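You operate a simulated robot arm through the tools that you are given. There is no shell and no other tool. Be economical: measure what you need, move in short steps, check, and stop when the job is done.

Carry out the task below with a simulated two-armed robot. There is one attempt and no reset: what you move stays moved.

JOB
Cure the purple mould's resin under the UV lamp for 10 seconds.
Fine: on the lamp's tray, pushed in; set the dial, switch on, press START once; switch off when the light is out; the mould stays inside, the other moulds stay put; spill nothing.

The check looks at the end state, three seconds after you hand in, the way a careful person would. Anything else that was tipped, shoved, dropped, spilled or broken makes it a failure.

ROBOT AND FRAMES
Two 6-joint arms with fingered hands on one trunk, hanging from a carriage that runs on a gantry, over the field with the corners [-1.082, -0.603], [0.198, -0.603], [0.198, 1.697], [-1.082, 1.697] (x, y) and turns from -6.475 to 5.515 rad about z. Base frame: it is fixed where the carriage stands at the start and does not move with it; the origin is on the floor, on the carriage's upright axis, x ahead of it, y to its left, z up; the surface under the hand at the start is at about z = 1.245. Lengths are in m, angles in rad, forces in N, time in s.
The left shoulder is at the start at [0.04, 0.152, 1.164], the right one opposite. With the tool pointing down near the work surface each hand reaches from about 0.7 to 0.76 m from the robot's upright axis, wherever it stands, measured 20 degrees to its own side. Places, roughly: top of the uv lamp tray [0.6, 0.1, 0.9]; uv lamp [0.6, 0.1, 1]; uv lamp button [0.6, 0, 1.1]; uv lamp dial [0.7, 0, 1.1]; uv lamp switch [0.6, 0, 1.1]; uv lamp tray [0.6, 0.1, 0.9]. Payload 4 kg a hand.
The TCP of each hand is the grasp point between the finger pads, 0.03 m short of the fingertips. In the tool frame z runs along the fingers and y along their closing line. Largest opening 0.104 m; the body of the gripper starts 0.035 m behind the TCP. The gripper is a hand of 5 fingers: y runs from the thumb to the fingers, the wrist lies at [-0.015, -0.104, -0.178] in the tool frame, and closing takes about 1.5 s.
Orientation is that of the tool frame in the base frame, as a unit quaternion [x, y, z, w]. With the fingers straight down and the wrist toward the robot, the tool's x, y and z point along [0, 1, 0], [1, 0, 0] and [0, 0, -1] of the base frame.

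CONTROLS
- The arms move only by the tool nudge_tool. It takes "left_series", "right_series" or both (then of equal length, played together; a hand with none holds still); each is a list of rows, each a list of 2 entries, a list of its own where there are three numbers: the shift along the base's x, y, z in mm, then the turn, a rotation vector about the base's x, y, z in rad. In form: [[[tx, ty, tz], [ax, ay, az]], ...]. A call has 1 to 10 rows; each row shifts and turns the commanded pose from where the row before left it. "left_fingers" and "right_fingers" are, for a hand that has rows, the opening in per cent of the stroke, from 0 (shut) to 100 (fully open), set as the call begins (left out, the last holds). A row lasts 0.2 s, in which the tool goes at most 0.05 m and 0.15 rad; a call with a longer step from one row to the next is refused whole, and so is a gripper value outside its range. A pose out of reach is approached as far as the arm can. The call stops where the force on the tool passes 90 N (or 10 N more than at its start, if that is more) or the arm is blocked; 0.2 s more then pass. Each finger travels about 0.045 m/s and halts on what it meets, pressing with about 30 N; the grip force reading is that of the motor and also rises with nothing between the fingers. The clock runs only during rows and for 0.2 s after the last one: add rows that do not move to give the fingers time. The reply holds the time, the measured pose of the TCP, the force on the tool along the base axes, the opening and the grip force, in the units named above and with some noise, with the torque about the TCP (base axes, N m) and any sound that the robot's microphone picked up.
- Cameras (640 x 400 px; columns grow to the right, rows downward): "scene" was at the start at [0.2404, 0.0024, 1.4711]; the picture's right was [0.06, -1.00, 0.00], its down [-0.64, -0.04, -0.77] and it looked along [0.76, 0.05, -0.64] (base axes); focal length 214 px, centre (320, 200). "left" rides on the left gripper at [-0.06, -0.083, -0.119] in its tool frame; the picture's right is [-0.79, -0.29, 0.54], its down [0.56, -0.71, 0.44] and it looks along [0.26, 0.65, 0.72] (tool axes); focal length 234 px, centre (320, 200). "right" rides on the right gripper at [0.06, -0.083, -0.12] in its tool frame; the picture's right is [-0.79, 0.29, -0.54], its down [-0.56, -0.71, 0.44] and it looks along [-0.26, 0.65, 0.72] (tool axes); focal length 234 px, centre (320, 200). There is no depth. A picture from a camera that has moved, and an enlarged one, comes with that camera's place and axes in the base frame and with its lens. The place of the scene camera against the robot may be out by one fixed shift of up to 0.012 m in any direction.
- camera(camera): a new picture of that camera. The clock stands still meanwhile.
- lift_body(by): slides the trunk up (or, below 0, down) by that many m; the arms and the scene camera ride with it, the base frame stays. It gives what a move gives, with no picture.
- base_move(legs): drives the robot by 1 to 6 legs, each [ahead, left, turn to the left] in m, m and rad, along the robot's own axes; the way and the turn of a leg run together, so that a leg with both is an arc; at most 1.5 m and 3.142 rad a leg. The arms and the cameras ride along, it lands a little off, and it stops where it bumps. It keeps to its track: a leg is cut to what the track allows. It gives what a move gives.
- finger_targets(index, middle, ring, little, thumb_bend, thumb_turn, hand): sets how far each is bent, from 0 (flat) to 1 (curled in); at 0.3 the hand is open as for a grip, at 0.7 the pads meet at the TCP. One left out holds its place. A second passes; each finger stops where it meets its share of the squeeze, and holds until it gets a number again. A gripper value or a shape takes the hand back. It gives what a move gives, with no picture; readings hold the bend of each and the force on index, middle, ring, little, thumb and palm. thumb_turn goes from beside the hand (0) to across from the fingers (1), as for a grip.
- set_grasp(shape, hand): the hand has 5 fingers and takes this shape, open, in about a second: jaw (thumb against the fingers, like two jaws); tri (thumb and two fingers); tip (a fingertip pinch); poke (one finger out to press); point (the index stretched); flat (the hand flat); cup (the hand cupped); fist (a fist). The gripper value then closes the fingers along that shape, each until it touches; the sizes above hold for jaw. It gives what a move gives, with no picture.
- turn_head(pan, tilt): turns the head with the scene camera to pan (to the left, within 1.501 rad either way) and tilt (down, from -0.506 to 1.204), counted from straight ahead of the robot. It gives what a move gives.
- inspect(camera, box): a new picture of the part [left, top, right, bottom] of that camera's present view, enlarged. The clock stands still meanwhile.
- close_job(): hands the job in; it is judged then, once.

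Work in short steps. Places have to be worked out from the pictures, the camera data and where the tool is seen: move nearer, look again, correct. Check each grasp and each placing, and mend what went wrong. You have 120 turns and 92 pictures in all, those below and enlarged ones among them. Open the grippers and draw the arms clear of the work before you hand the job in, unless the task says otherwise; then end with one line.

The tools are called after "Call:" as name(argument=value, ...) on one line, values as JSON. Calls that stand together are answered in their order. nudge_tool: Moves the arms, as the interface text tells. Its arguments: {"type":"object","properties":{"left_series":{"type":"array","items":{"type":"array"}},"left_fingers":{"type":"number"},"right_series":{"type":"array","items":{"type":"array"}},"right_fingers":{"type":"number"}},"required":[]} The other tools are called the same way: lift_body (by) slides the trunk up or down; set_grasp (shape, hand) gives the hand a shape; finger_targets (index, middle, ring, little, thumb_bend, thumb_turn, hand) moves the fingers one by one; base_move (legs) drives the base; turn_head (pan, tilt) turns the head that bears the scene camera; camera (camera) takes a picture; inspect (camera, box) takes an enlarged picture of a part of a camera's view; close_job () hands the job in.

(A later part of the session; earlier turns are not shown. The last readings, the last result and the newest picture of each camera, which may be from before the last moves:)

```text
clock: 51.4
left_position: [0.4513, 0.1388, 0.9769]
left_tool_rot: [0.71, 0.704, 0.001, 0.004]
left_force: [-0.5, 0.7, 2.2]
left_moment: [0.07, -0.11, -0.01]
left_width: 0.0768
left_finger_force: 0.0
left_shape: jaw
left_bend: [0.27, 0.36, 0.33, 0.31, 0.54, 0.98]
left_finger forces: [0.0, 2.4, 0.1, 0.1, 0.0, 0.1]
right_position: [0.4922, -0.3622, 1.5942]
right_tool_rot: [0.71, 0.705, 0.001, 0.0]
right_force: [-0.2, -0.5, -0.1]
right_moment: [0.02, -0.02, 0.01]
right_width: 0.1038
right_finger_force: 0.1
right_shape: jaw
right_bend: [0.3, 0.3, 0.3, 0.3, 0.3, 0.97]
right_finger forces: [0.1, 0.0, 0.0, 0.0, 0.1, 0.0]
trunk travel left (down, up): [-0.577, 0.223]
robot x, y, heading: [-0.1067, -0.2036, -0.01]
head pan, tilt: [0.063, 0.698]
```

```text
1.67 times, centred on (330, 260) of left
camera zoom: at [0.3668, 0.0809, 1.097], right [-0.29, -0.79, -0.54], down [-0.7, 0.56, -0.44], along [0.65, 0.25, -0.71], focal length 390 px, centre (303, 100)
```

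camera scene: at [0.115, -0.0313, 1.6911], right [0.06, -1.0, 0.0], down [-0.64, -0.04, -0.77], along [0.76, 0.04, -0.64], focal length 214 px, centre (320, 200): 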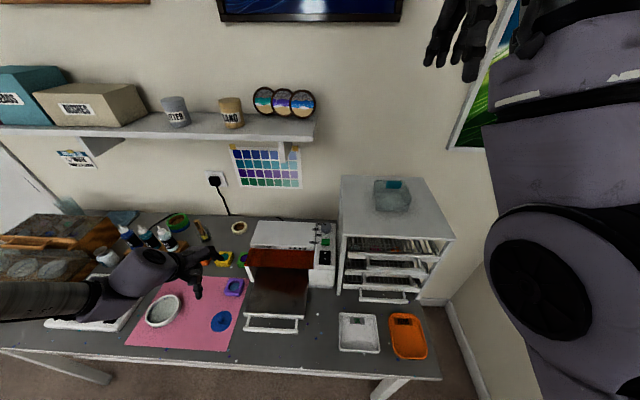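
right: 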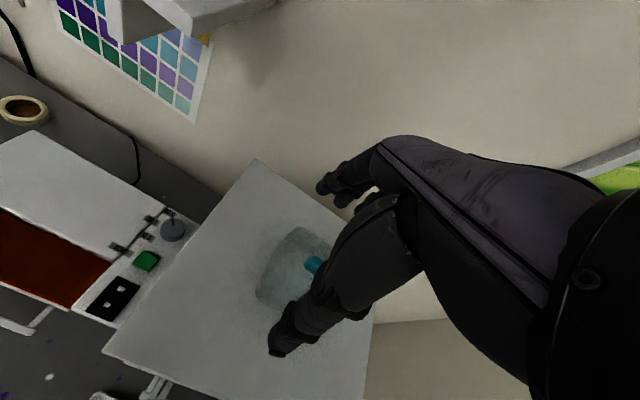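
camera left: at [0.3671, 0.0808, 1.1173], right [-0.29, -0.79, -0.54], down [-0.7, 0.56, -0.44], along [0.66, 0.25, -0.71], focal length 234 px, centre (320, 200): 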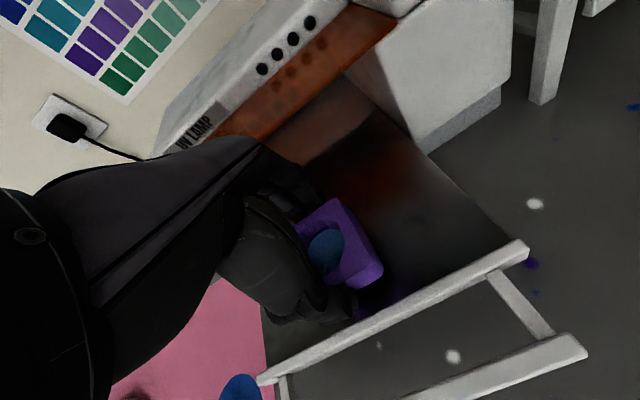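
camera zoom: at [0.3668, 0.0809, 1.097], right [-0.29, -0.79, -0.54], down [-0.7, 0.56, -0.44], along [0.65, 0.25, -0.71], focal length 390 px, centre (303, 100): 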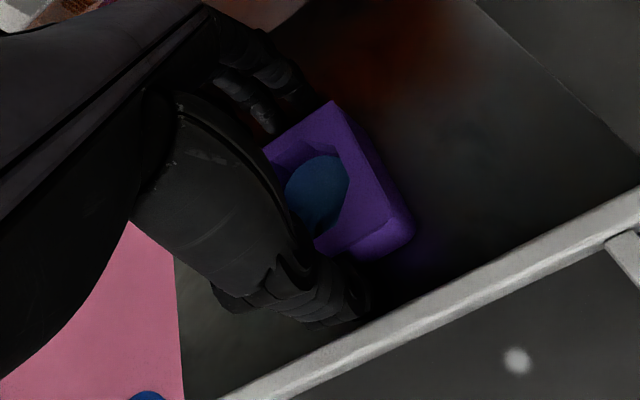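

Released, mould sits flat. I ease up and slightly back so the finger knuckles do not catch the shield edge.

Call:
nudge_tool(left_series=[[[-4, 0, 6], [0, 0, 0]], [[-4, 0, 8], [0, 0, 0]], [[0, 0, 10], [0, 0, 0]], [[0, 0, 0], [0, 0, 0]]])

Call:
inspect(camera="left", box=[220, 140, 440, 380])

Call:
inspect(camera="scene", box=[170, 190, 310, 300])

```text
clock: 52.4
left_position: [0.444, 0.14, 1.0021]
left_tool_rot: [0.71, 0.704, 0.002, 0.004]
left_force: [-0.1, -0.5, -1.0]
left_moment: [-0.02, -0.01, -0.02]
left_width: 0.0775
left_finger_force: 0.1
left_shape: jaw
left_bend: [0.27, 0.36, 0.33, 0.31, 0.54, 0.98]
left_finger forces: [0.1, 0.1, 0.0, 0.1, 0.0, 0.0]
right_position: [0.4926, -0.3619, 1.5947]
right_tool_rot: [0.71, 0.704, -0.001, 0.0]
right_force: [0.1, -0.5, -0.2]
right_moment: [-0.03, 0.02, -0.01]
right_width: 0.1035
right_finger_force: 0.1
right_shape: jaw
right_bend: [0.3, 0.3, 0.3, 0.3, 0.3, 0.97]
right_finger forces: [0.0, 0.0, 0.0, 0.0, 0.0, 0.1]
trunk travel left (down, up): [-0.577, 0.223]
robot x, y, heading: [-0.1118, -0.2022, -0.009]
head pan, tilt: [0.063, 0.698]
```

```text
1.67 times, centred on (330, 260) of left
camera zoom: at [0.3596, 0.0813, 1.1218], right [-0.29, -0.79, -0.54], down [-0.7, 0.56, -0.44], along [0.66, 0.25, -0.71], focal length 390 px, centre (303, 100)
```

zoom: 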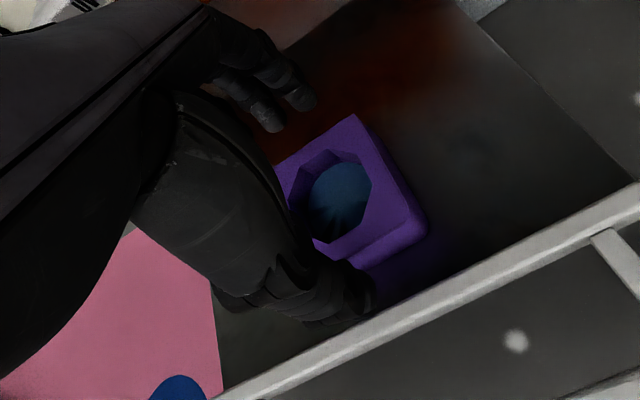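

```text
3.64 times, centred on (240, 245) of scene
camera zoom: at [0.1303, -0.2037, 1.6311], right [0.06, -1.0, 0.0], down [-0.64, -0.04, -0.77], along [0.76, 0.04, -0.64], focal length 780 px, centre (611, 36)
```

zoom: 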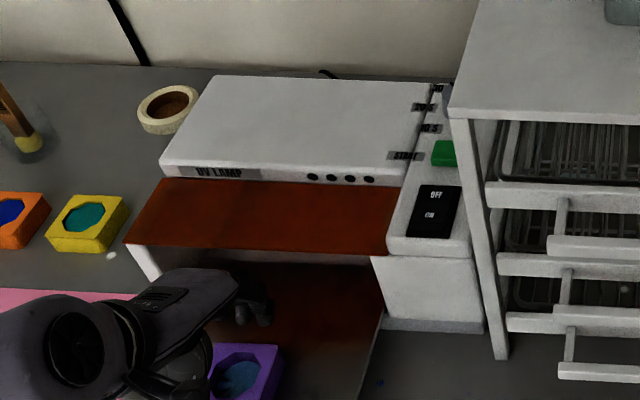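

The mould stands well on the tray. I raise the hand, back off past the handle, and close the fingers to push.

Call:
lift_body(by=0.08)

Call:
base_move(legs=[[-0.17, 0, 0]])

Call:
nudge_tool(left_series=[[[0, 0, -10], [0, -0.15, 0]], [[0, 0, -10], [0, -0.15, 0]], [[0, 0, 0], [0, 0, 0]], [[0, 0, 0], [0, 0, 0]], [[0, 0, 0], [0, 0, 0]], [[0, 0, 0], [0, 0, 0]], [[0, 0, 0], [0, 0, 0]]], left_fingers=0)

Call:
inspect(camera="scene", box=[170, 190, 350, 330])

Call:
camera(camera="left")

```text
clock: 53.6
left_position: [0.4445, 0.14, 1.0826]
left_tool_rot: [0.71, 0.704, 0.002, 0.005]
left_force: [0.2, -0.1, 0.8]
left_moment: [0.0, -0.01, -0.07]
left_width: 0.0776
left_finger_force: 0.1
left_shape: jaw
left_bend: [0.27, 0.36, 0.33, 0.31, 0.54, 0.98]
left_finger forces: [0.0, 0.0, 0.0, 0.1, 0.0, 0.0]
right_position: [0.4926, -0.3626, 1.6746]
right_tool_rot: [0.71, 0.704, 0.0, -0.001]
right_force: [-0.6, -0.3, -0.4]
right_moment: [0.01, 0.01, -0.01]
right_width: 0.1038
right_finger_force: 0.0
right_shape: jaw
right_bend: [0.3, 0.3, 0.3, 0.3, 0.3, 0.97]
right_finger forces: [0.0, 0.0, 0.0, 0.0, 0.0, 0.1]
trunk travel left (down, up): [-0.657, 0.143]
robot x, y, heading: [-0.1106, -0.2035, -0.014]
head pan, tilt: [0.063, 0.698]
```

```text
clock: 55.0
left_position: [0.2787, 0.1403, 1.0832]
left_tool_rot: [0.71, 0.704, 0.002, 0.004]
left_force: [0.2, -0.7, -0.4]
left_moment: [-0.01, 0.0, 0.0]
left_width: 0.0776
left_finger_force: 0.1
left_shape: jaw
left_bend: [0.27, 0.36, 0.33, 0.31, 0.54, 0.98]
left_finger forces: [0.0, 0.0, 0.0, 0.0, 0.0, 0.0]
right_position: [0.3251, -0.362, 1.6742]
right_tool_rot: [0.711, 0.703, 0.0, -0.001]
right_force: [0.0, 0.8, -0.1]
right_moment: [-0.02, 0.01, 0.02]
right_width: 0.1036
right_finger_force: 0.1
right_shape: jaw
right_bend: [0.3, 0.3, 0.3, 0.3, 0.3, 0.97]
right_finger forces: [0.0, 0.0, 0.0, 0.0, 0.2, 0.0]
trunk travel left (down, up): [-0.657, 0.143]
robot x, y, heading: [-0.2748, -0.2023, -0.008]
head pan, tilt: [0.063, 0.698]
```

```text
clock: 56.6
left_position: [0.2783, 0.1406, 1.062]
left_tool_rot: [0.702, 0.695, 0.108, 0.11]
left_force: [-0.4, -1.3, -0.2]
left_moment: [0.02, 0.01, 0.01]
left_width: 0.0
left_finger_force: 29.4
left_shape: jaw
left_bend: [0.7, 0.7, 0.7, 0.55, 0.47, 1.0]
left_finger forces: [0.0, 0.0, 0.0, 0.0, 0.0, 0.0]
right_position: [0.3249, -0.362, 1.6755]
right_tool_rot: [0.711, 0.703, 0.0, 0.0]
right_force: [0.0, -0.1, -0.9]
right_moment: [0.03, -0.01, 0.0]
right_width: 0.1038
right_finger_force: 0.0
right_shape: jaw
right_bend: [0.3, 0.3, 0.3, 0.3, 0.3, 0.97]
right_finger forces: [0.0, 0.0, 0.0, 0.0, 0.0, 0.0]
trunk travel left (down, up): [-0.657, 0.143]
robot x, y, heading: [-0.2775, -0.2009, -0.002]
head pan, tilt: [0.063, 0.698]
```

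```text
2.86 times, centred on (260, 260) of scene
camera zoom: at [-0.0369, -0.2028, 1.7111], right [0.05, -1.0, 0.0], down [-0.64, -0.03, -0.77], along [0.76, 0.04, -0.64], focal length 613 px, centre (491, 29)
```

zoom: 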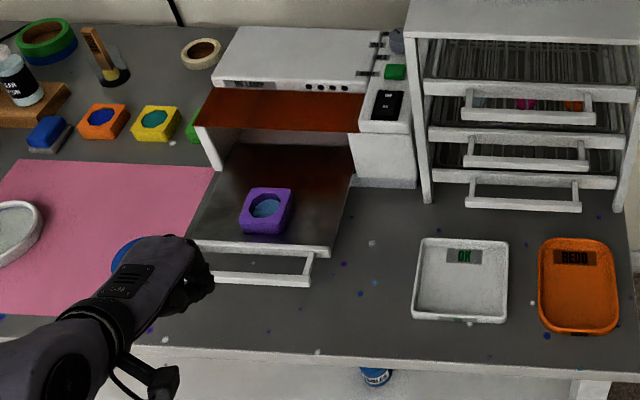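

```text
38 pictures are left
camera left: at [0.1619, 0.0821, 1.1515], right [-0.12, -0.79, -0.6], down [-0.53, 0.56, -0.63], along [0.84, 0.25, -0.49], focal length 234 px, centre (320, 200)
```

left: 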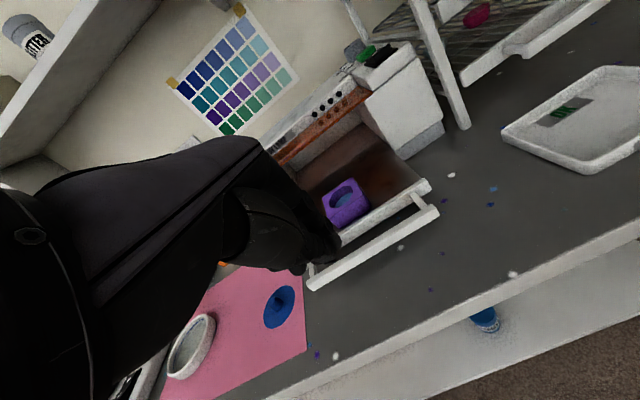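

Mould is nicely placed. I lower the closed hand to the handle's height in front of it and push forward with the base, most of the way.

Call:
lift_body(by=-0.107)

Call:
base_move(legs=[[0.08, 0, 0], [0.06, 0, 0]])

Call:
inspect(camera="scene", box=[170, 170, 350, 310])

```text
clock: 58.0
left_position: [0.2783, 0.141, 0.9558]
left_tool_rot: [0.702, 0.695, 0.108, 0.11]
left_force: [-0.4, -0.2, -0.1]
left_moment: [-0.02, -0.03, 0.01]
left_width: 0.0
left_finger_force: 30.3
left_shape: jaw
left_bend: [0.7, 0.7, 0.7, 0.55, 0.47, 1.0]
left_finger forces: [0.1, 0.1, 0.0, 0.0, 0.0, 0.0]
right_position: [0.3254, -0.3604, 1.5683]
right_tool_rot: [0.711, 0.704, 0.0, 0.0]
right_force: [0.3, 0.6, 0.4]
right_moment: [0.05, 0.03, 0.02]
right_width: 0.1038
right_finger_force: 0.1
right_shape: jaw
right_bend: [0.3, 0.3, 0.3, 0.3, 0.3, 0.97]
right_finger forces: [0.0, 0.0, 0.0, 0.1, 0.1, 0.0]
trunk travel left (down, up): [-0.55, 0.25]
robot x, y, heading: [-0.2746, -0.2027, -0.01]
head pan, tilt: [0.063, 0.698]
```

```text
clock: 59.6
left_position: [0.4178, 0.1405, 0.9565]
left_tool_rot: [0.702, 0.695, 0.108, 0.11]
left_force: [-0.2, -1.0, 0.3]
left_moment: [0.02, 0.02, 0.01]
left_width: 0.0
left_finger_force: 30.2
left_shape: jaw
left_bend: [0.7, 0.7, 0.7, 0.55, 0.47, 1.0]
left_finger forces: [0.0, 0.0, 0.1, 0.1, 0.1, 0.0]
right_position: [0.4655, -0.3618, 1.5668]
right_tool_rot: [0.71, 0.704, -0.001, 0.0]
right_force: [-0.8, 0.2, 0.5]
right_moment: [-0.02, -0.04, 0.0]
right_width: 0.1037
right_finger_force: 0.0
right_shape: jaw
right_bend: [0.3, 0.3, 0.3, 0.3, 0.3, 0.97]
right_finger forces: [0.0, 0.1, 0.0, 0.0, 0.0, 0.1]
trunk travel left (down, up): [-0.55, 0.25]
robot x, y, heading: [-0.1393, -0.2024, -0.009]
head pan, tilt: [0.063, 0.698]
```

```text
2.86 times, centred on (260, 240) of scene
camera zoom: at [0.103, -0.2037, 1.6042], right [0.05, -1.0, 0.0], down [-0.64, -0.03, -0.77], along [0.76, 0.04, -0.64], focal length 613 px, centre (491, 86)
```

zoom: 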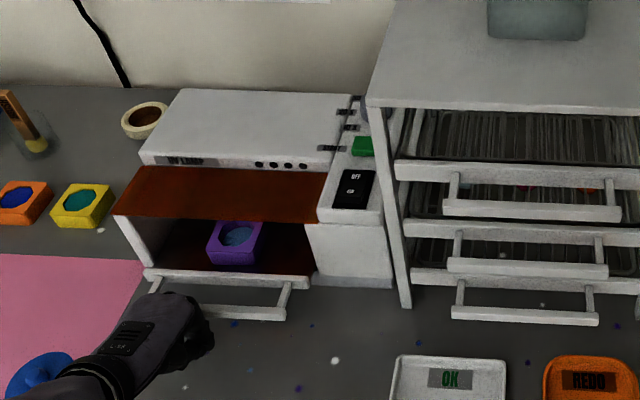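

The tray slides in with the mould riding along. I push the last part with the arm in small force-watched steps.

Call:
nudge_tool(left_series=[[[8, 0, 0], [0, 0, 0]], [[8, 0, 0], [0, 0, 0]], [[8, 0, 0], [0, 0, 0]], [[6, 0, 0], [0, 0, 0]], [[0, 0, 0], [0, 0, 0]]])

Call:
inspect(camera="scene", box=[190, 170, 330, 280])

```text
clock: 60.9
left_position: [0.4446, 0.1402, 0.9596]
left_tool_rot: [0.702, 0.696, 0.11, 0.109]
left_force: [-0.7, -0.7, 1.1]
left_moment: [-0.04, -0.01, 0.03]
left_width: 0.0001
left_finger_force: 30.1
left_shape: jaw
left_bend: [0.7, 0.7, 0.7, 0.55, 0.47, 1.0]
left_finger forces: [0.0, 0.0, 0.1, 0.0, 0.0, 0.0]
left hand out of reach, approached as far as the arm can: row 4
right_position: [0.4644, -0.3621, 1.5676]
right_tool_rot: [0.711, 0.703, 0.0, 0.0]
right_force: [-0.5, -0.2, 0.3]
right_moment: [-0.02, -0.03, -0.02]
right_width: 0.1034
right_finger_force: 0.1
right_shape: jaw
right_bend: [0.3, 0.3, 0.3, 0.3, 0.3, 0.97]
right_finger forces: [0.0, 0.1, 0.0, 0.0, 0.0, 0.1]
trunk travel left (down, up): [-0.55, 0.25]
robot x, y, heading: [-0.1382, -0.2049, -0.014]
head pan, tilt: [0.063, 0.698]
```

```text
3.64 times, centred on (260, 225) of scene
camera zoom: at [0.1028, -0.2038, 1.6041], right [0.05, -1.0, 0.0], down [-0.64, -0.03, -0.77], along [0.76, 0.04, -0.64], focal length 780 px, centre (538, 109)
```

zoom: 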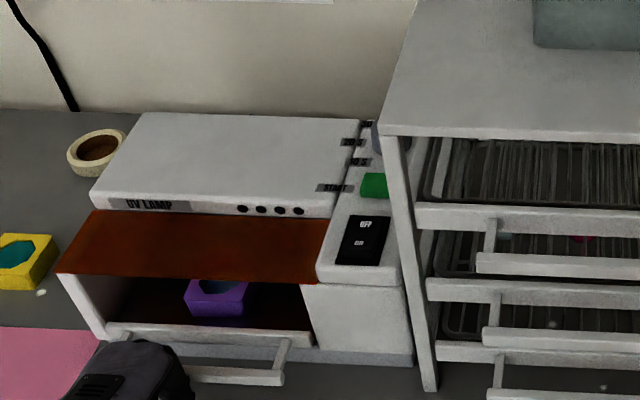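

The handle is back at about x≈.48, near its original place. I push 1.5 cm more with the base to feel the end stop.

Call:
base_move(legs=[[0.015, 0, 0]])

Call:
inspect(camera="scene", box=[190, 170, 330, 280])

```text
clock: 61.6
left_position: [0.4547, 0.14, 0.9575]
left_tool_rot: [0.703, 0.695, 0.108, 0.106]
left_force: [-44.1, -5.0, 35.1]
left_moment: [0.38, -0.85, 0.29]
left_width: 0.0
left_finger_force: 30.2
left_shape: jaw
left_bend: [0.7, 0.7, 0.7, 0.55, 0.46, 1.0]
left_finger forces: [0.0, 54.2, 0.0, 0.1, 0.1, 0.0]
right_position: [0.4767, -0.3625, 1.5654]
right_tool_rot: [0.71, 0.704, -0.002, -0.002]
right_force: [-0.2, -0.1, 0.3]
right_moment: [-0.02, -0.02, -0.03]
right_width: 0.1039
right_finger_force: 0.1
right_shape: jaw
right_bend: [0.3, 0.3, 0.3, 0.3, 0.3, 0.97]
right_finger forces: [0.0, 0.1, 0.1, 0.0, 0.0, 0.1]
trunk travel left (down, up): [-0.55, 0.25]
robot x, y, heading: [-0.1231, -0.1986, -0.01]
head pan, tilt: [0.063, 0.698]
```

```text
3.64 times, centred on (260, 225) of scene
camera zoom: at [0.1154, -0.2035, 1.6035], right [0.05, -1.0, 0.0], down [-0.65, -0.03, -0.76], along [0.76, 0.04, -0.65], focal length 780 px, centre (538, 109)
```

zoom: 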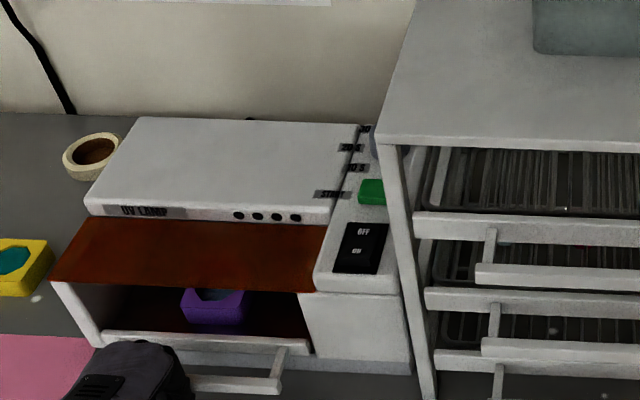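

End stop reached (44 N): the tray is fully in. I retreat from the handle, raise the trunk and test how far the hand can yaw in free air, for turning the dial.

Call:
base_move(legs=[[-0.15, 0, 0]])

Call:
lift_body(by=0.2)

Call:
set_grasp(hand="left", shape="tri")

Call:
nudge_tool(left_series=[[[-20, -5, 0], [0, 0, 0.15]], [[-20, -5, 0], [0, 0, 0.15]], [[0, 0, 0], [0, 0, 0.15]], [[0, 0, 0], [0, 0, 0.15]], [[0, 0, 0], [0, 0, 0]]])

Call:
nudge_tool(left_series=[[[0, 0, 0], [0, 0, -0.15]], [[0, 0, 0], [0, 0, -0.15]], [[0, 0, 0], [0, 0, -0.15]], [[0, 0, 0], [0, 0, -0.15]], [[0, 0, 0], [0, 0, -0.15]], [[0, 0, 0], [0, 0, -0.15]], [[0, 0, 0], [0, 0, -0.15]], [[0, 0, 0], [0, 0, 0]]])

```text
clock: 63.0
left_position: [0.3082, 0.1391, 0.9599]
left_tool_rot: [0.703, 0.695, 0.108, 0.109]
left_force: [0.7, -0.5, -0.1]
left_moment: [0.01, -0.03, 0.0]
left_width: 0.0002
left_finger_force: 29.5
left_shape: jaw
left_bend: [0.7, 0.7, 0.7, 0.55, 0.47, 1.0]
left_finger forces: [0.0, 0.1, 0.1, 0.0, 0.1, 0.0]
right_position: [0.3283, -0.3628, 1.5676]
right_tool_rot: [0.711, 0.704, 0.0, 0.001]
right_force: [-0.5, -0.6, 1.3]
right_moment: [-0.03, 0.02, -0.03]
right_width: 0.1035
right_finger_force: 0.1
right_shape: jaw
right_bend: [0.3, 0.3, 0.3, 0.3, 0.3, 0.97]
right_finger forces: [0.0, 0.0, 0.1, 0.0, 0.0, 0.0]
trunk travel left (down, up): [-0.55, 0.25]
robot x, y, heading: [-0.2757, -0.2025, -0.014]
head pan, tilt: [0.063, 0.698]
```

```text
clock: 65.2
left_position: [0.3084, 0.1408, 1.1589]
left_tool_rot: [0.703, 0.695, 0.109, 0.108]
left_force: [-0.5, 0.1, -0.3]
left_moment: [0.0, -0.02, 0.0]
left_width: 0.0
left_finger_force: 29.9
left_shape: jaw
left_bend: [0.7, 0.7, 0.7, 0.55, 0.47, 1.0]
left_finger forces: [0.0, 0.1, 0.0, 0.0, 0.0, 0.1]
right_position: [0.3284, -0.3624, 1.7675]
right_tool_rot: [0.711, 0.703, 0.001, 0.001]
right_force: [0.0, -0.6, -0.6]
right_moment: [0.01, -0.01, 0.03]
right_width: 0.1037
right_finger_force: 0.0
right_shape: jaw
right_bend: [0.3, 0.3, 0.3, 0.3, 0.3, 0.97]
right_finger forces: [0.0, 0.1, 0.1, 0.0, 0.0, 0.0]
trunk travel left (down, up): [-0.75, 0.05]
robot x, y, heading: [-0.273, -0.2054, -0.011]
head pan, tilt: [0.063, 0.698]
```

```text
clock: 66.1
left_position: [0.3089, 0.1387, 1.1592]
left_tool_rot: [0.702, 0.695, 0.109, 0.109]
left_force: [-0.4, -0.2, -0.4]
left_moment: [-0.05, 0.02, 0.01]
left_width: 0.1038
left_finger_force: 0.1
left_shape: tri
left_bend: [0.3, 0.3, 0.99, 0.99, 0.3, 0.97]
left_finger forces: [0.0, 0.0, 0.0, 0.0, 0.0, 0.0]
right_position: [0.3285, -0.3623, 1.767]
right_tool_rot: [0.712, 0.703, 0.0, 0.0]
right_force: [-0.4, -0.6, 0.8]
right_moment: [0.02, 0.02, 0.01]
right_width: 0.1036
right_finger_force: 0.1
right_shape: jaw
right_bend: [0.3, 0.3, 0.3, 0.3, 0.3, 0.97]
right_finger forces: [0.0, 0.0, 0.0, 0.1, 0.0, 0.0]
trunk travel left (down, up): [-0.75, 0.05]
robot x, y, heading: [-0.2774, -0.2024, -0.01]
head pan, tilt: [0.063, 0.698]
```

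```text
clock: 67.3
left_position: [0.2477, 0.1634, 1.1704]
left_tool_rot: [0.466, 0.871, 0.136, 0.071]
left_force: [0.3, -1.2, 0.4]
left_moment: [0.0, 0.03, 0.01]
left_width: 0.1039
left_finger_force: 0.1
left_shape: tri
left_bend: [0.3, 0.3, 0.99, 0.99, 0.3, 0.97]
left_finger forces: [0.0, 0.0, 0.0, 0.0, 0.0, 0.0]
left hand out of reach, approached as far as the arm can: row 3, 4
right_position: [0.3282, -0.3622, 1.768]
right_tool_rot: [0.711, 0.703, 0.0, -0.001]
right_force: [-0.9, -0.3, 0.3]
right_moment: [0.02, 0.01, -0.03]
right_width: 0.1037
right_finger_force: 0.1
right_shape: jaw
right_bend: [0.3, 0.3, 0.3, 0.3, 0.3, 0.97]
right_finger forces: [0.0, 0.0, 0.1, 0.0, 0.0, 0.0]
trunk travel left (down, up): [-0.75, 0.05]
robot x, y, heading: [-0.2773, -0.201, -0.014]
head pan, tilt: [0.063, 0.698]
```

```text
clock: 69.1
left_position: [0.1978, 0.1239, 1.1856]
left_tool_rot: [0.837, 0.525, 0.09, 0.124]
left_force: [0.0, -0.3, -1.1]
left_moment: [0.04, 0.0, -0.02]
left_width: 0.1037
left_finger_force: 0.0
left_shape: tri
left_bend: [0.3, 0.3, 0.99, 0.99, 0.3, 0.97]
left_finger forces: [0.1, 0.0, 0.0, 0.1, 0.0, 0.0]
left hand out of reach, approached as far as the arm can: row 6, 7
right_position: [0.3289, -0.3628, 1.7672]
right_tool_rot: [0.711, 0.704, 0.0, 0.0]
right_force: [-0.4, -0.2, 0.5]
right_moment: [0.0, 0.0, -0.02]
right_width: 0.104
right_finger_force: 0.1
right_shape: jaw
right_bend: [0.3, 0.3, 0.3, 0.3, 0.3, 0.97]
right_finger forces: [0.1, 0.1, 0.1, 0.0, 0.0, 0.1]
trunk travel left (down, up): [-0.75, 0.05]
robot x, y, heading: [-0.2748, -0.2019, -0.01]
head pan, tilt: [0.063, 0.698]
```

I probe the yaw range again from this closer-in place, sweeping the other way.

Call:
nudge_tool(left_series=[[[0, 0, 0], [0, 0, 0.15]], [[0, 0, 0], [0, 0, 0.15]], [[0, 0, 0], [0, 0, 0.15]], [[0, 0, 0], [0, 0, 0.15]], [[0, 0, 0], [0, 0, 0.15]], [[0, 0, 0], [0, 0, 0.15]], [[0, 0, 0], [0, 0, 0]]])

Call:
nudge_tool(left_series=[[[0, 0, 0], [0, 0, -0.15]], [[0, 0, 0], [0, 0, -0.15]], [[0, 0, 0], [0, 0, -0.15]], [[0, 0, 0], [0, 0, -0.15]], [[0, 0, 0], [0, 0, -0.15]], [[0, 0, 0], [0, 0, -0.15]], [[0, 0, 0], [0, 0, 0]]])

```text
clock: 70.7
left_position: [0.1989, 0.1247, 1.1862]
left_tool_rot: [0.53, 0.834, 0.131, 0.082]
left_force: [-0.7, 0.3, 0.2]
left_moment: [0.01, 0.0, 0.04]
left_width: 0.1039
left_finger_force: 0.0
left_shape: tri
left_bend: [0.3, 0.3, 0.99, 0.99, 0.3, 0.97]
left_finger forces: [0.0, 0.0, 0.0, 0.0, 0.1, 0.0]
right_position: [0.3281, -0.3639, 1.7667]
right_tool_rot: [0.711, 0.703, 0.001, 0.0]
right_force: [0.0, 0.3, 0.6]
right_moment: [0.0, 0.04, 0.01]
right_width: 0.1037
right_finger_force: 0.1
right_shape: jaw
right_bend: [0.3, 0.3, 0.3, 0.3, 0.3, 0.97]
right_finger forces: [0.0, 0.1, 0.1, 0.0, 0.1, 0.0]
trunk travel left (down, up): [-0.75, 0.05]
robot x, y, heading: [-0.2745, -0.2036, -0.012]
head pan, tilt: [0.063, 0.698]
```

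```text
clock: 72.3
left_position: [0.1928, 0.1204, 1.1864]
left_tool_rot: [0.839, 0.522, 0.085, 0.128]
left_force: [0.4, 0.0, -0.3]
left_moment: [0.0, 0.01, -0.04]
left_width: 0.104
left_finger_force: 0.1
left_shape: tri
left_bend: [0.3, 0.3, 0.99, 0.99, 0.3, 0.97]
left_finger forces: [0.1, 0.0, 0.1, 0.0, 0.0, 0.1]
left hand out of reach, approached as far as the arm can: row 6
right_position: [0.3281, -0.3636, 1.7676]
right_tool_rot: [0.711, 0.703, 0.001, 0.0]
right_force: [0.0, 0.2, 0.3]
right_moment: [0.01, 0.0, 0.0]
right_width: 0.1037
right_finger_force: 0.1
right_shape: jaw
right_bend: [0.3, 0.3, 0.3, 0.3, 0.3, 0.97]
right_finger forces: [0.1, 0.0, 0.1, 0.1, 0.1, 0.0]
trunk travel left (down, up): [-0.75, 0.05]
robot x, y, heading: [-0.2738, -0.2059, -0.012]
head pan, tilt: [0.063, 0.698]
```

Here the yaw range is about 0.9 rad. I try further in, hoping for the whole 90° in one turn.

Call:
nudge_tool(left_series=[[[-20, -5, 0], [0, 0, 0]], [[-20, -5, 0], [0, 0, 0]], [[-20, -5, 0], [0, 0, 0]], [[0, 0, 0], [0, 0, -0.15]], [[0, 0, 0], [0, 0, -0.15]], [[0, 0, 0], [0, 0, -0.15]], [[0, 0, 0], [0, 0, 0]]])

Call:
nudge_tool(left_series=[[[0, 0, 0], [0, 0, 0.15]], [[0, 0, 0], [0, 0, 0.15]], [[0, 0, 0], [0, 0, 0.15]], [[0, 0, 0], [0, 0, 0.15]], [[0, 0, 0], [0, 0, 0.15]], [[0, 0, 0], [0, 0, 0.15]], [[0, 0, 0], [0, 0, 0.15]], [[0, 0, 0], [0, 0, 0.15]], [[0, 0, 0], [0, 0, 0.15]], [[0, 0, 0], [0, 0, 0.15]]])

```text
clock: 73.9
left_position: [0.1371, 0.1049, 1.187]
left_tool_rot: [0.935, 0.319, 0.051, 0.145]
left_force: [0.3, -0.7, -1.0]
left_moment: [0.02, -0.03, -0.01]
left_width: 0.104
left_finger_force: 0.1
left_shape: tri
left_bend: [0.3, 0.3, 0.99, 0.99, 0.3, 0.97]
left_finger forces: [0.1, 0.1, 0.1, 0.0, 0.1, 0.0]
left hand out of reach, approached as far as the arm can: row 3
right_position: [0.3283, -0.3635, 1.7686]
right_tool_rot: [0.711, 0.703, -0.001, 0.0]
right_force: [-0.2, 0.2, -1.2]
right_moment: [0.01, 0.03, 0.0]
right_width: 0.1036
right_finger_force: 0.0
right_shape: jaw
right_bend: [0.3, 0.3, 0.3, 0.3, 0.3, 0.97]
right_finger forces: [0.1, 0.1, 0.0, 0.0, 0.0, 0.0]
trunk travel left (down, up): [-0.75, 0.05]
robot x, y, heading: [-0.2726, -0.2019, -0.012]
head pan, tilt: [0.063, 0.698]
```

```text
clock: 76.1
left_position: [0.3515, 0.3283, 0.9415]
left_tool_rot: [0.477, 0.864, 0.141, 0.08]
left_force: [-0.9, -0.3, 27.5]
left_moment: [-1.02, 1.72, -0.03]
left_width: 0.1042
left_finger_force: 0.0
left_shape: tri
left_bend: [0.3, 0.3, 0.99, 0.99, 0.15, 0.99]
left_finger forces: [0.1, 0.0, 0.1, 0.1, 28.0, 0.1]
left hand out of reach, approached as far as the arm can: row 3, 4, 5, 6, 7, 8, 9, 10
right_position: [0.3295, -0.3618, 1.7688]
right_tool_rot: [0.71, 0.704, 0.001, 0.001]
right_force: [0.0, 0.4, -0.2]
right_moment: [0.0, 0.0, 0.01]
right_width: 0.1037
right_finger_force: 0.0
right_shape: jaw
right_bend: [0.3, 0.3, 0.3, 0.3, 0.3, 0.97]
right_finger forces: [0.0, 0.0, 0.0, 0.0, 0.0, 0.1]
trunk travel left (down, up): [-0.75, 0.05]
robot x, y, heading: [-0.2724, -0.2041, -0.008]
head pan, tilt: [0.063, 0.698]
```

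The arm swung unexpectedly and the thumb touched something at (.35,.33,.94). I look before moving.

Call:
camera(camera="left")

Call:
inspect(camera="scene", box=[100, 200, 340, 400])

```text
34 pictures are left
camera left: at [0.2852, 0.2159, 1.0295], right [0.34, -0.72, -0.6], down [-0.74, 0.19, -0.64], along [0.58, 0.66, -0.47], focal length 234 px, centre (320, 200)
```

left: 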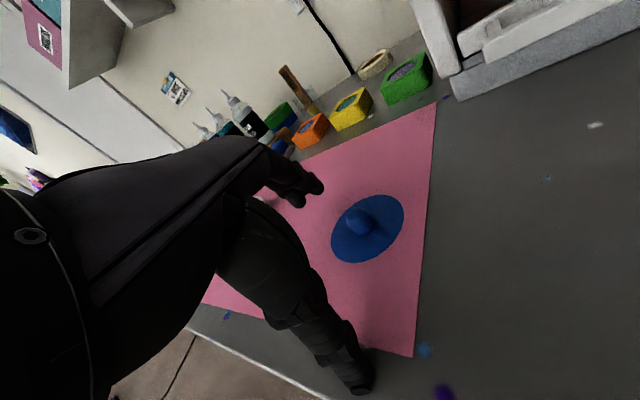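

```text
2.00 times, centred on (220, 300) of scene
camera zoom: at [-0.0327, -0.2026, 1.805], right [0.05, -1.0, 0.0], down [-0.64, -0.03, -0.77], along [0.77, 0.04, -0.64], focal length 429 px, centre (520, 0)
```

zoom: 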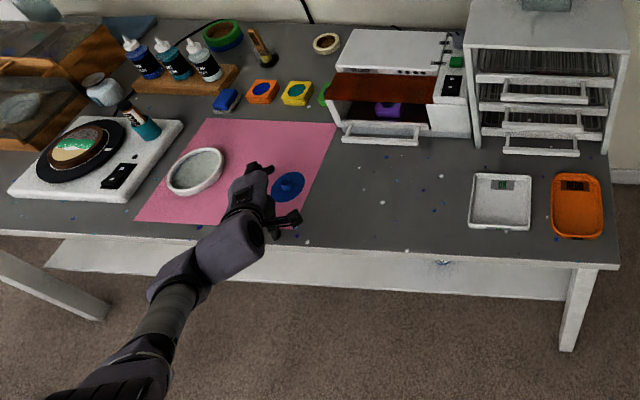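

Only the thumb touched bare table at the mat's edge; nothing is displaced. I lift straight up by trunk, then with the arm.

Call:
lift_body(by=0.049)

Call:
nudge_tool(left_series=[[[0, 0, 25], [0, 0, 0]], [[0, 0, 25], [0, 0, 0]], [[0, 0, 25], [0, 0, 0]], [[0, 0, 0], [0, 0, 0]]])

```text
clock: 77.0
left_position: [0.3456, 0.3267, 0.9835]
left_tool_rot: [0.478, 0.865, 0.135, 0.073]
left_force: [0.0, 0.5, 1.1]
left_moment: [-0.02, -0.03, 0.01]
left_width: 0.1042
left_finger_force: 0.1
left_shape: tri
left_bend: [0.3, 0.3, 0.99, 0.99, 0.3, 0.97]
left_finger forces: [0.1, 0.0, 0.2, 0.0, 0.1, 0.0]
right_position: [0.3289, -0.3625, 1.8155]
right_tool_rot: [0.71, 0.704, 0.0, 0.0]
right_force: [-0.2, 0.1, -0.6]
right_moment: [0.0, 0.01, -0.04]
right_width: 0.1034
right_finger_force: 0.1
right_shape: jaw
right_bend: [0.3, 0.3, 0.3, 0.3, 0.3, 0.97]
right_finger forces: [0.0, 0.1, 0.0, 0.1, 0.0, 0.0]
trunk travel left (down, up): [-0.799, 0.001]
robot x, y, heading: [-0.2731, -0.2022, -0.013]
head pan, tilt: [0.063, 0.698]
```

```text
clock: 78.0
left_position: [0.3822, 0.341, 1.06]
left_tool_rot: [0.461, 0.853, 0.217, 0.111]
left_force: [-0.6, -0.5, 0.5]
left_moment: [0.01, 0.0, 0.0]
left_width: 0.1039
left_finger_force: 0.1
left_shape: tri
left_bend: [0.3, 0.3, 0.99, 0.99, 0.3, 0.97]
left_finger forces: [0.0, 0.1, 0.0, 0.0, 0.0, 0.1]
left hand out of reach, approached as far as the arm can: row 1, 2, 3
right_position: [0.3291, -0.3613, 1.8172]
right_tool_rot: [0.711, 0.703, -0.002, 0.0]
right_force: [0.1, -1.1, 0.2]
right_moment: [0.02, 0.0, -0.01]
right_width: 0.1038
right_finger_force: 0.2
right_shape: jaw
right_bend: [0.3, 0.3, 0.3, 0.3, 0.3, 0.97]
right_finger forces: [0.0, 0.1, 0.0, 0.0, 0.0, 0.0]
trunk travel left (down, up): [-0.799, 0.001]
robot x, y, heading: [-0.2735, -0.2064, -0.01]
head pan, tilt: [0.063, 0.698]
```

The arm is now in another posture. I explore its range here in free air: swing right a bit and level the yaw.

Call:
nudge_tool(left_series=[[[-10, -30, 10], [0, 0, -0.1]], [[-10, -30, 10], [0, 0, -0.1]], [[-10, -30, 10], [0, 0, -0.1]], [[0, 0, 0], [0, 0, 0]]])

Call:
nudge_tool(left_series=[[[0, -20, 10], [0, 0, -0.1]], [[0, -20, 10], [0, 0, -0.1]], [[0, -20, 10], [0, 0, -0.1]], [[0, 0, 0], [0, 0, 0]]])

```text
clock: 79.0
left_position: [0.3628, 0.2799, 1.082]
left_tool_rot: [0.544, 0.803, 0.205, 0.132]
left_force: [0.3, 0.7, -0.2]
left_moment: [0.04, 0.01, 0.01]
left_width: 0.1038
left_finger_force: 0.0
left_shape: tri
left_bend: [0.3, 0.3, 0.99, 0.99, 0.3, 0.97]
left_finger forces: [0.1, 0.0, 0.0, 0.0, 0.0, 0.1]
left hand out of reach, approached as far as the arm can: row 1
right_position: [0.3296, -0.3628, 1.8165]
right_tool_rot: [0.711, 0.703, 0.0, 0.0]
right_force: [-0.5, 0.6, -0.3]
right_moment: [0.0, 0.0, 0.0]
right_width: 0.1036
right_finger_force: 0.1
right_shape: jaw
right_bend: [0.3, 0.3, 0.3, 0.3, 0.3, 0.97]
right_finger forces: [0.0, 0.0, 0.0, 0.0, 0.0, 0.0]
trunk travel left (down, up): [-0.799, 0.001]
robot x, y, heading: [-0.2703, -0.2032, -0.009]
head pan, tilt: [0.063, 0.698]
```

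```text
clock: 80.0
left_position: [0.3632, 0.2187, 1.1116]
left_tool_rot: [0.658, 0.713, 0.183, 0.16]
left_force: [-0.2, 0.8, 0.0]
left_moment: [0.0, -0.02, -0.04]
left_width: 0.1041
left_finger_force: 0.0
left_shape: tri
left_bend: [0.3, 0.3, 0.99, 0.99, 0.3, 0.97]
left_finger forces: [0.1, 0.0, 0.0, 0.0, 0.1, 0.1]
right_position: [0.3283, -0.3623, 1.8177]
right_tool_rot: [0.711, 0.704, 0.001, 0.0]
right_force: [0.1, 0.1, -1.1]
right_moment: [-0.02, -0.01, 0.0]
right_width: 0.1037
right_finger_force: 0.1
right_shape: jaw
right_bend: [0.3, 0.3, 0.3, 0.3, 0.3, 0.97]
right_finger forces: [0.0, 0.1, 0.1, 0.0, 0.0, 0.0]
trunk travel left (down, up): [-0.799, 0.001]
robot x, y, heading: [-0.2722, -0.2041, -0.012]
head pan, tilt: [0.063, 0.698]
```

This posture moves freely. I test its yaw range carefully in two half-sweeps.

Call:
nudge_tool(left_series=[[[0, 0, 0], [0, 0, -0.15]], [[0, 0, 0], [0, 0, -0.15]], [[0, 0, 0], [0, 0, -0.15]], [[0, 0, 0], [0, 0, -0.15]], [[0, 0, 0], [0, 0, 0]]])

Call:
nudge_tool(left_series=[[[0, 0, 0], [0, 0, -0.15]], [[0, 0, 0], [0, 0, -0.15]], [[0, 0, 0], [0, 0, -0.15]], [[0, 0, 0], [0, 0, 0]]])

```text
clock: 81.2
left_position: [0.3622, 0.2189, 1.112]
left_tool_rot: [0.839, 0.486, 0.127, 0.207]
left_force: [0.5, 0.4, -0.2]
left_moment: [0.04, 0.01, 0.0]
left_width: 0.1039
left_finger_force: 0.1
left_shape: tri
left_bend: [0.3, 0.3, 0.99, 0.99, 0.3, 0.97]
left_finger forces: [0.0, 0.0, 0.0, 0.0, 0.0, 0.0]
right_position: [0.3287, -0.3621, 1.8168]
right_tool_rot: [0.711, 0.703, 0.0, 0.0]
right_force: [0.4, -0.3, 0.3]
right_moment: [-0.01, -0.05, 0.02]
right_width: 0.1038
right_finger_force: 0.0
right_shape: jaw
right_bend: [0.3, 0.3, 0.3, 0.3, 0.3, 0.97]
right_finger forces: [0.0, 0.1, 0.0, 0.1, 0.0, 0.1]
trunk travel left (down, up): [-0.799, 0.001]
robot x, y, heading: [-0.2761, -0.2013, -0.013]
head pan, tilt: [0.063, 0.698]
```

```text
clock: 82.2
left_position: [0.3433, 0.1902, 1.1227]
left_tool_rot: [0.926, 0.288, 0.08, 0.23]
left_force: [0.1, -0.1, -0.1]
left_moment: [0.03, 0.0, 0.0]
left_width: 0.1039
left_finger_force: 0.0
left_shape: tri
left_bend: [0.3, 0.3, 0.99, 0.99, 0.3, 0.97]
left_finger forces: [0.0, 0.0, 0.0, 0.0, 0.0, 0.0]
left hand out of reach, approached as far as the arm can: row 2, 3
right_position: [0.3294, -0.3628, 1.817]
right_tool_rot: [0.711, 0.704, 0.0, 0.0]
right_force: [1.0, 0.2, 0.2]
right_moment: [-0.01, 0.04, 0.03]
right_width: 0.1039
right_finger_force: 0.0
right_shape: jaw
right_bend: [0.3, 0.3, 0.3, 0.3, 0.3, 0.97]
right_finger forces: [0.0, 0.0, 0.0, 0.0, 0.0, 0.1]
trunk travel left (down, up): [-0.799, 0.001]
robot x, y, heading: [-0.2746, -0.2035, -0.009]
head pan, tilt: [0.063, 0.698]
```

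This posture gives a yaw range of over 0.9 rad. I turn the base 0.35 rad right so the hand ends in front of the panel, and look.

Call:
base_move(legs=[[0, 0, -0.34]])

Call:
camera(camera="left")

Call:
camera(camera="scene")

```text
clock: 83.6
left_position: [0.4382, -0.0351, 1.1225]
left_tool_rot: [0.961, 0.129, 0.039, 0.242]
left_force: [0.2, -0.3, 0.2]
left_moment: [0.0, 0.01, 0.02]
left_width: 0.1042
left_finger_force: 0.1
left_shape: tri
left_bend: [0.3, 0.3, 0.99, 0.99, 0.3, 0.97]
left_finger forces: [0.1, 0.0, 0.1, 0.0, 0.0, 0.0]
right_position: [0.2423, -0.5521, 1.8175]
right_tool_rot: [0.818, 0.575, 0.0, -0.001]
right_force: [0.3, -0.3, 0.3]
right_moment: [-0.05, -0.02, -0.01]
right_width: 0.104
right_finger_force: 0.2
right_shape: jaw
right_bend: [0.3, 0.3, 0.3, 0.3, 0.3, 0.97]
right_finger forces: [0.0, 0.1, 0.0, 0.1, 0.0, 0.0]
trunk travel left (down, up): [-0.799, 0.001]
robot x, y, heading: [-0.2723, -0.2024, -0.345]
head pan, tilt: [0.063, 0.698]
```

```text
32 pictures are left
camera left: at [0.3446, 0.0748, 1.1879], right [-0.75, -0.21, -0.62], down [0.44, 0.55, -0.71], along [0.49, -0.81, -0.32], focal length 234 px, centre (320, 200)
```

left: 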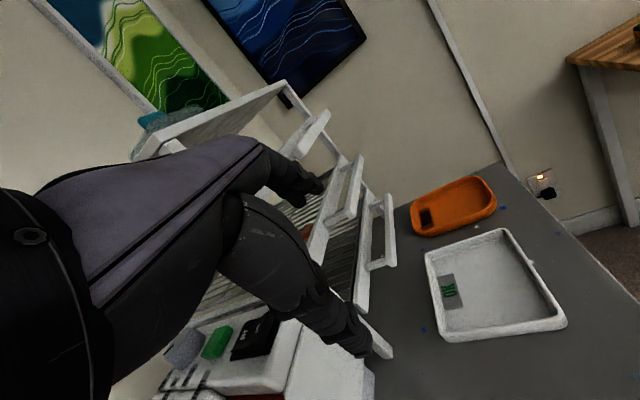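

```text
31 pictures are left
camera scene: at [-0.0459, -0.2837, 1.8531], right [-0.28, -0.96, 0.0], down [-0.62, 0.18, -0.77], along [0.74, -0.21, -0.64], focal length 214 px, centre (320, 200)
```

scene: 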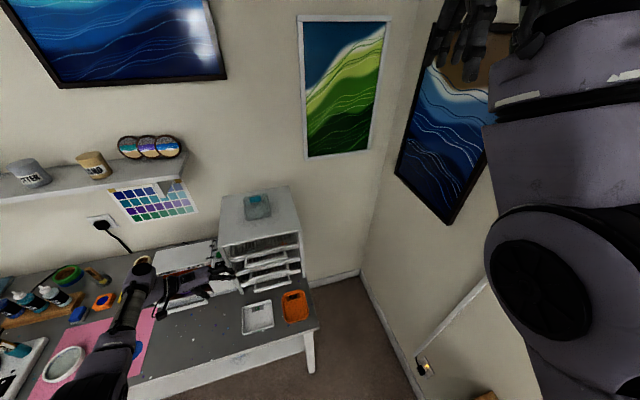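

Left camera confirms dial ≈(.677,-.020,1.08), button ≈(.613,-.02,1.07), switch ≈(.54,-.015,1.07). I raise the hand for the approach.

Call:
nudge_tool(left_series=[[[0, 0, 20], [0, 0, 0]], [[0, 0, 20], [0, 0, 0]], [[0, 0, 20], [0, 0, 0]], [[0, 0, 0], [0, 0, 0]]], left_fingers=65)

```text
clock: 84.6
left_position: [0.4388, -0.0345, 1.1827]
left_tool_rot: [0.961, 0.129, 0.038, 0.24]
left_force: [-0.6, -0.3, -1.1]
left_moment: [0.0, 0.01, -0.04]
left_width: 0.0679
left_finger_force: 0.0
left_shape: tri
left_bend: [0.73, 0.39, 0.99, 0.99, 0.62, 0.99]
left_finger forces: [0.1, 0.0, 0.1, 0.1, 0.0, 0.0]
right_position: [0.2434, -0.5518, 1.8166]
right_tool_rot: [0.818, 0.576, 0.0, -0.001]
right_force: [-0.1, -0.5, -0.3]
right_moment: [-0.01, -0.02, -0.02]
right_width: 0.1037
right_finger_force: 0.1
right_shape: jaw
right_bend: [0.3, 0.3, 0.3, 0.3, 0.3, 0.97]
right_finger forces: [0.0, 0.0, 0.0, 0.0, 0.0, 0.1]
trunk travel left (down, up): [-0.799, 0.001]
robot x, y, heading: [-0.2731, -0.2037, -0.347]
head pan, tilt: [0.063, 0.698]
```

Now I carry the hand over the panel, keeping about 3 cm left of the dial line to stay clear of the rack.

Call:
base_move(legs=[[-0.015, 0.042, 0], [0.16, 0.058, 0]])

Call:
camera(camera="left")

Call:
inspect(camera="scene", box=[130, 170, 330, 330])

```text
clock: 86.6
left_position: [0.6083, 0.0118, 1.182]
left_tool_rot: [0.961, 0.129, 0.039, 0.241]
left_force: [0.3, -0.9, -0.3]
left_moment: [0.0, -0.02, 0.0]
left_width: 0.0682
left_finger_force: 0.1
left_shape: tri
left_bend: [0.73, 0.39, 0.99, 0.99, 0.62, 0.99]
left_finger forces: [0.0, 0.0, 0.0, 0.0, 0.1, 0.0]
right_position: [0.4126, -0.5062, 1.817]
right_tool_rot: [0.818, 0.575, 0.0, 0.0]
right_force: [-0.3, 0.2, 0.0]
right_moment: [0.02, 0.01, -0.03]
right_width: 0.1035
right_finger_force: 0.0
right_shape: jaw
right_bend: [0.3, 0.3, 0.3, 0.3, 0.3, 0.97]
right_finger forces: [0.0, 0.0, 0.0, 0.1, 0.0, 0.0]
trunk travel left (down, up): [-0.799, 0.001]
robot x, y, heading: [-0.1026, -0.1564, -0.344]
head pan, tilt: [0.063, 0.698]
```

```text
30 pictures are left
camera left: at [0.5151, 0.1204, 1.2479], right [-0.75, -0.21, -0.62], down [0.44, 0.55, -0.71], along [0.49, -0.81, -0.32], focal length 234 px, centre (320, 200)
```

left: 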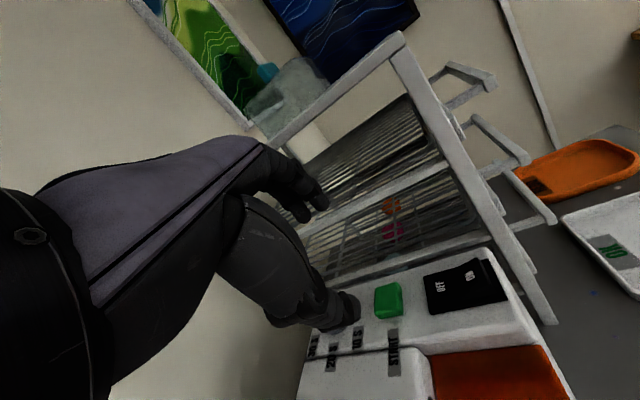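

```text
2.50 times, centred on (230, 250) of scene
camera zoom: at [0.1242, -0.238, 1.8531], right [-0.28, -0.96, 0.0], down [-0.62, 0.18, -0.77], along [0.74, -0.21, -0.64], focal length 536 px, centre (545, 75)
```

zoom: 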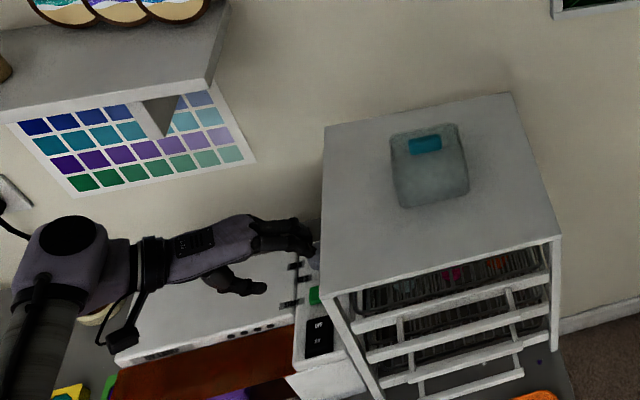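

The dial is hidden by the thumb; a tilted pinch would be too uneven for the low knob, and the -1.3 yaw puts the fingers near the rack. I yaw the hand left by 1.05 rad here in the air and reduce the tilt to about 0.15.

Call:
nudge_tool(left_series=[[[0, 0, 3], [0, 0, 0.15]], [[0, 0, 3], [0, 0, 0.15]], [[0, 0, 3], [0, 0, 0.15]], [[0, 0, 3], [0, 0, 0.15]], [[0, 0, 0], [0, 0, 0.15]], [[0, 0, 0], [0, 0, 0.15]], [[0, 0, 0], [0, 0, 0.15]], [[0, 0, 0], [0, 0, 0]]])

Call:
nudge_tool(left_series=[[[0, 0, 0], [0.037, 0.14, 0]], [[0, 0, 0], [0.037, 0.14, 0]], [[0, 0, 0], [0, 0, 0]]])

Call:
camera(camera="left")

```text
clock: 88.4
left_position: [0.6087, 0.0086, 1.1946]
left_tool_rot: [0.767, 0.594, 0.155, 0.189]
left_force: [0.1, -0.2, -0.3]
left_moment: [-0.02, 0.01, -0.04]
left_width: 0.068
left_finger_force: 0.0
left_shape: tri
left_bend: [0.73, 0.39, 0.99, 0.99, 0.62, 0.99]
left_finger forces: [0.1, 0.1, 0.1, 0.1, 0.0, 0.0]
right_position: [0.4121, -0.5068, 1.8167]
right_tool_rot: [0.818, 0.575, -0.001, 0.0]
right_force: [0.8, 0.2, 0.3]
right_moment: [0.02, 0.0, 0.06]
right_width: 0.1035
right_finger_force: 0.1
right_shape: jaw
right_bend: [0.3, 0.3, 0.3, 0.3, 0.3, 0.97]
right_finger forces: [0.1, 0.0, 0.0, 0.0, 0.1, 0.0]
trunk travel left (down, up): [-0.799, 0.001]
robot x, y, heading: [-0.1052, -0.1571, -0.34]
head pan, tilt: [0.063, 0.698]
```

```text
clock: 89.2
left_position: [0.6096, 0.0108, 1.1946]
left_tool_rot: [0.788, 0.608, 0.067, 0.075]
left_force: [-0.2, 0.2, 0.3]
left_moment: [-0.01, -0.02, -0.01]
left_width: 0.068
left_finger_force: 0.1
left_shape: tri
left_bend: [0.73, 0.39, 0.99, 0.99, 0.62, 0.99]
left_finger forces: [0.0, 0.1, 0.1, 0.0, 0.0, 0.1]
right_position: [0.4129, -0.5058, 1.8166]
right_tool_rot: [0.818, 0.575, 0.0, 0.001]
right_force: [0.3, 0.0, -0.2]
right_moment: [0.02, 0.02, -0.02]
right_width: 0.1038
right_finger_force: 0.0
right_shape: jaw
right_bend: [0.3, 0.3, 0.3, 0.3, 0.3, 0.97]
right_finger forces: [0.0, 0.1, 0.0, 0.1, 0.1, 0.1]
trunk travel left (down, up): [-0.799, 0.001]
robot x, y, heading: [-0.1023, -0.1579, -0.347]
head pan, tilt: [0.063, 0.698]
```

```text
28 pictures are left
camera left: at [0.4911, -0.022, 1.2944], right [-0.37, -0.71, -0.6], down [-0.44, 0.7, -0.56], along [0.82, 0.06, -0.57], focal length 234 px, centre (320, 200)
```

left: 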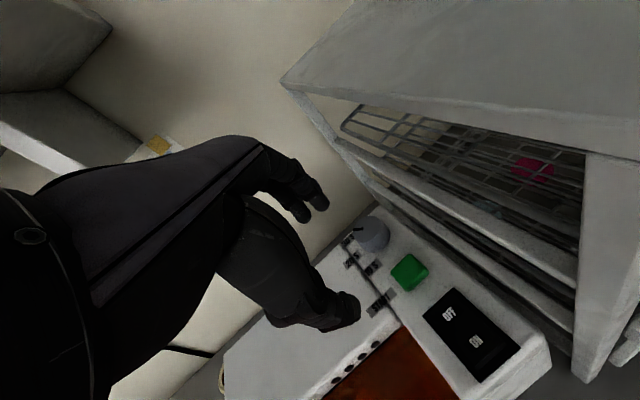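

Excellent view of the panel. I zoom on the dial to get its centre, height and pointer.

Call:
inspect(camera="left", box=[320, 195, 440, 320])

```text
3.20 times, centred on (380, 258) of left
camera zoom: at [0.4911, -0.022, 1.2944], right [-0.37, -0.71, -0.6], down [-0.44, 0.7, -0.56], along [0.82, 0.06, -0.57], focal length 749 px, centre (128, 16)
```

zoom: 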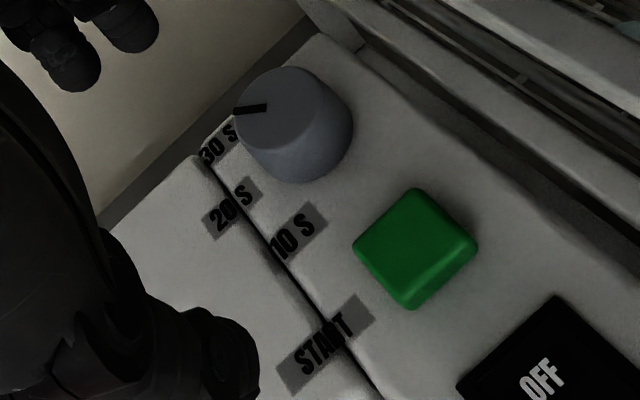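

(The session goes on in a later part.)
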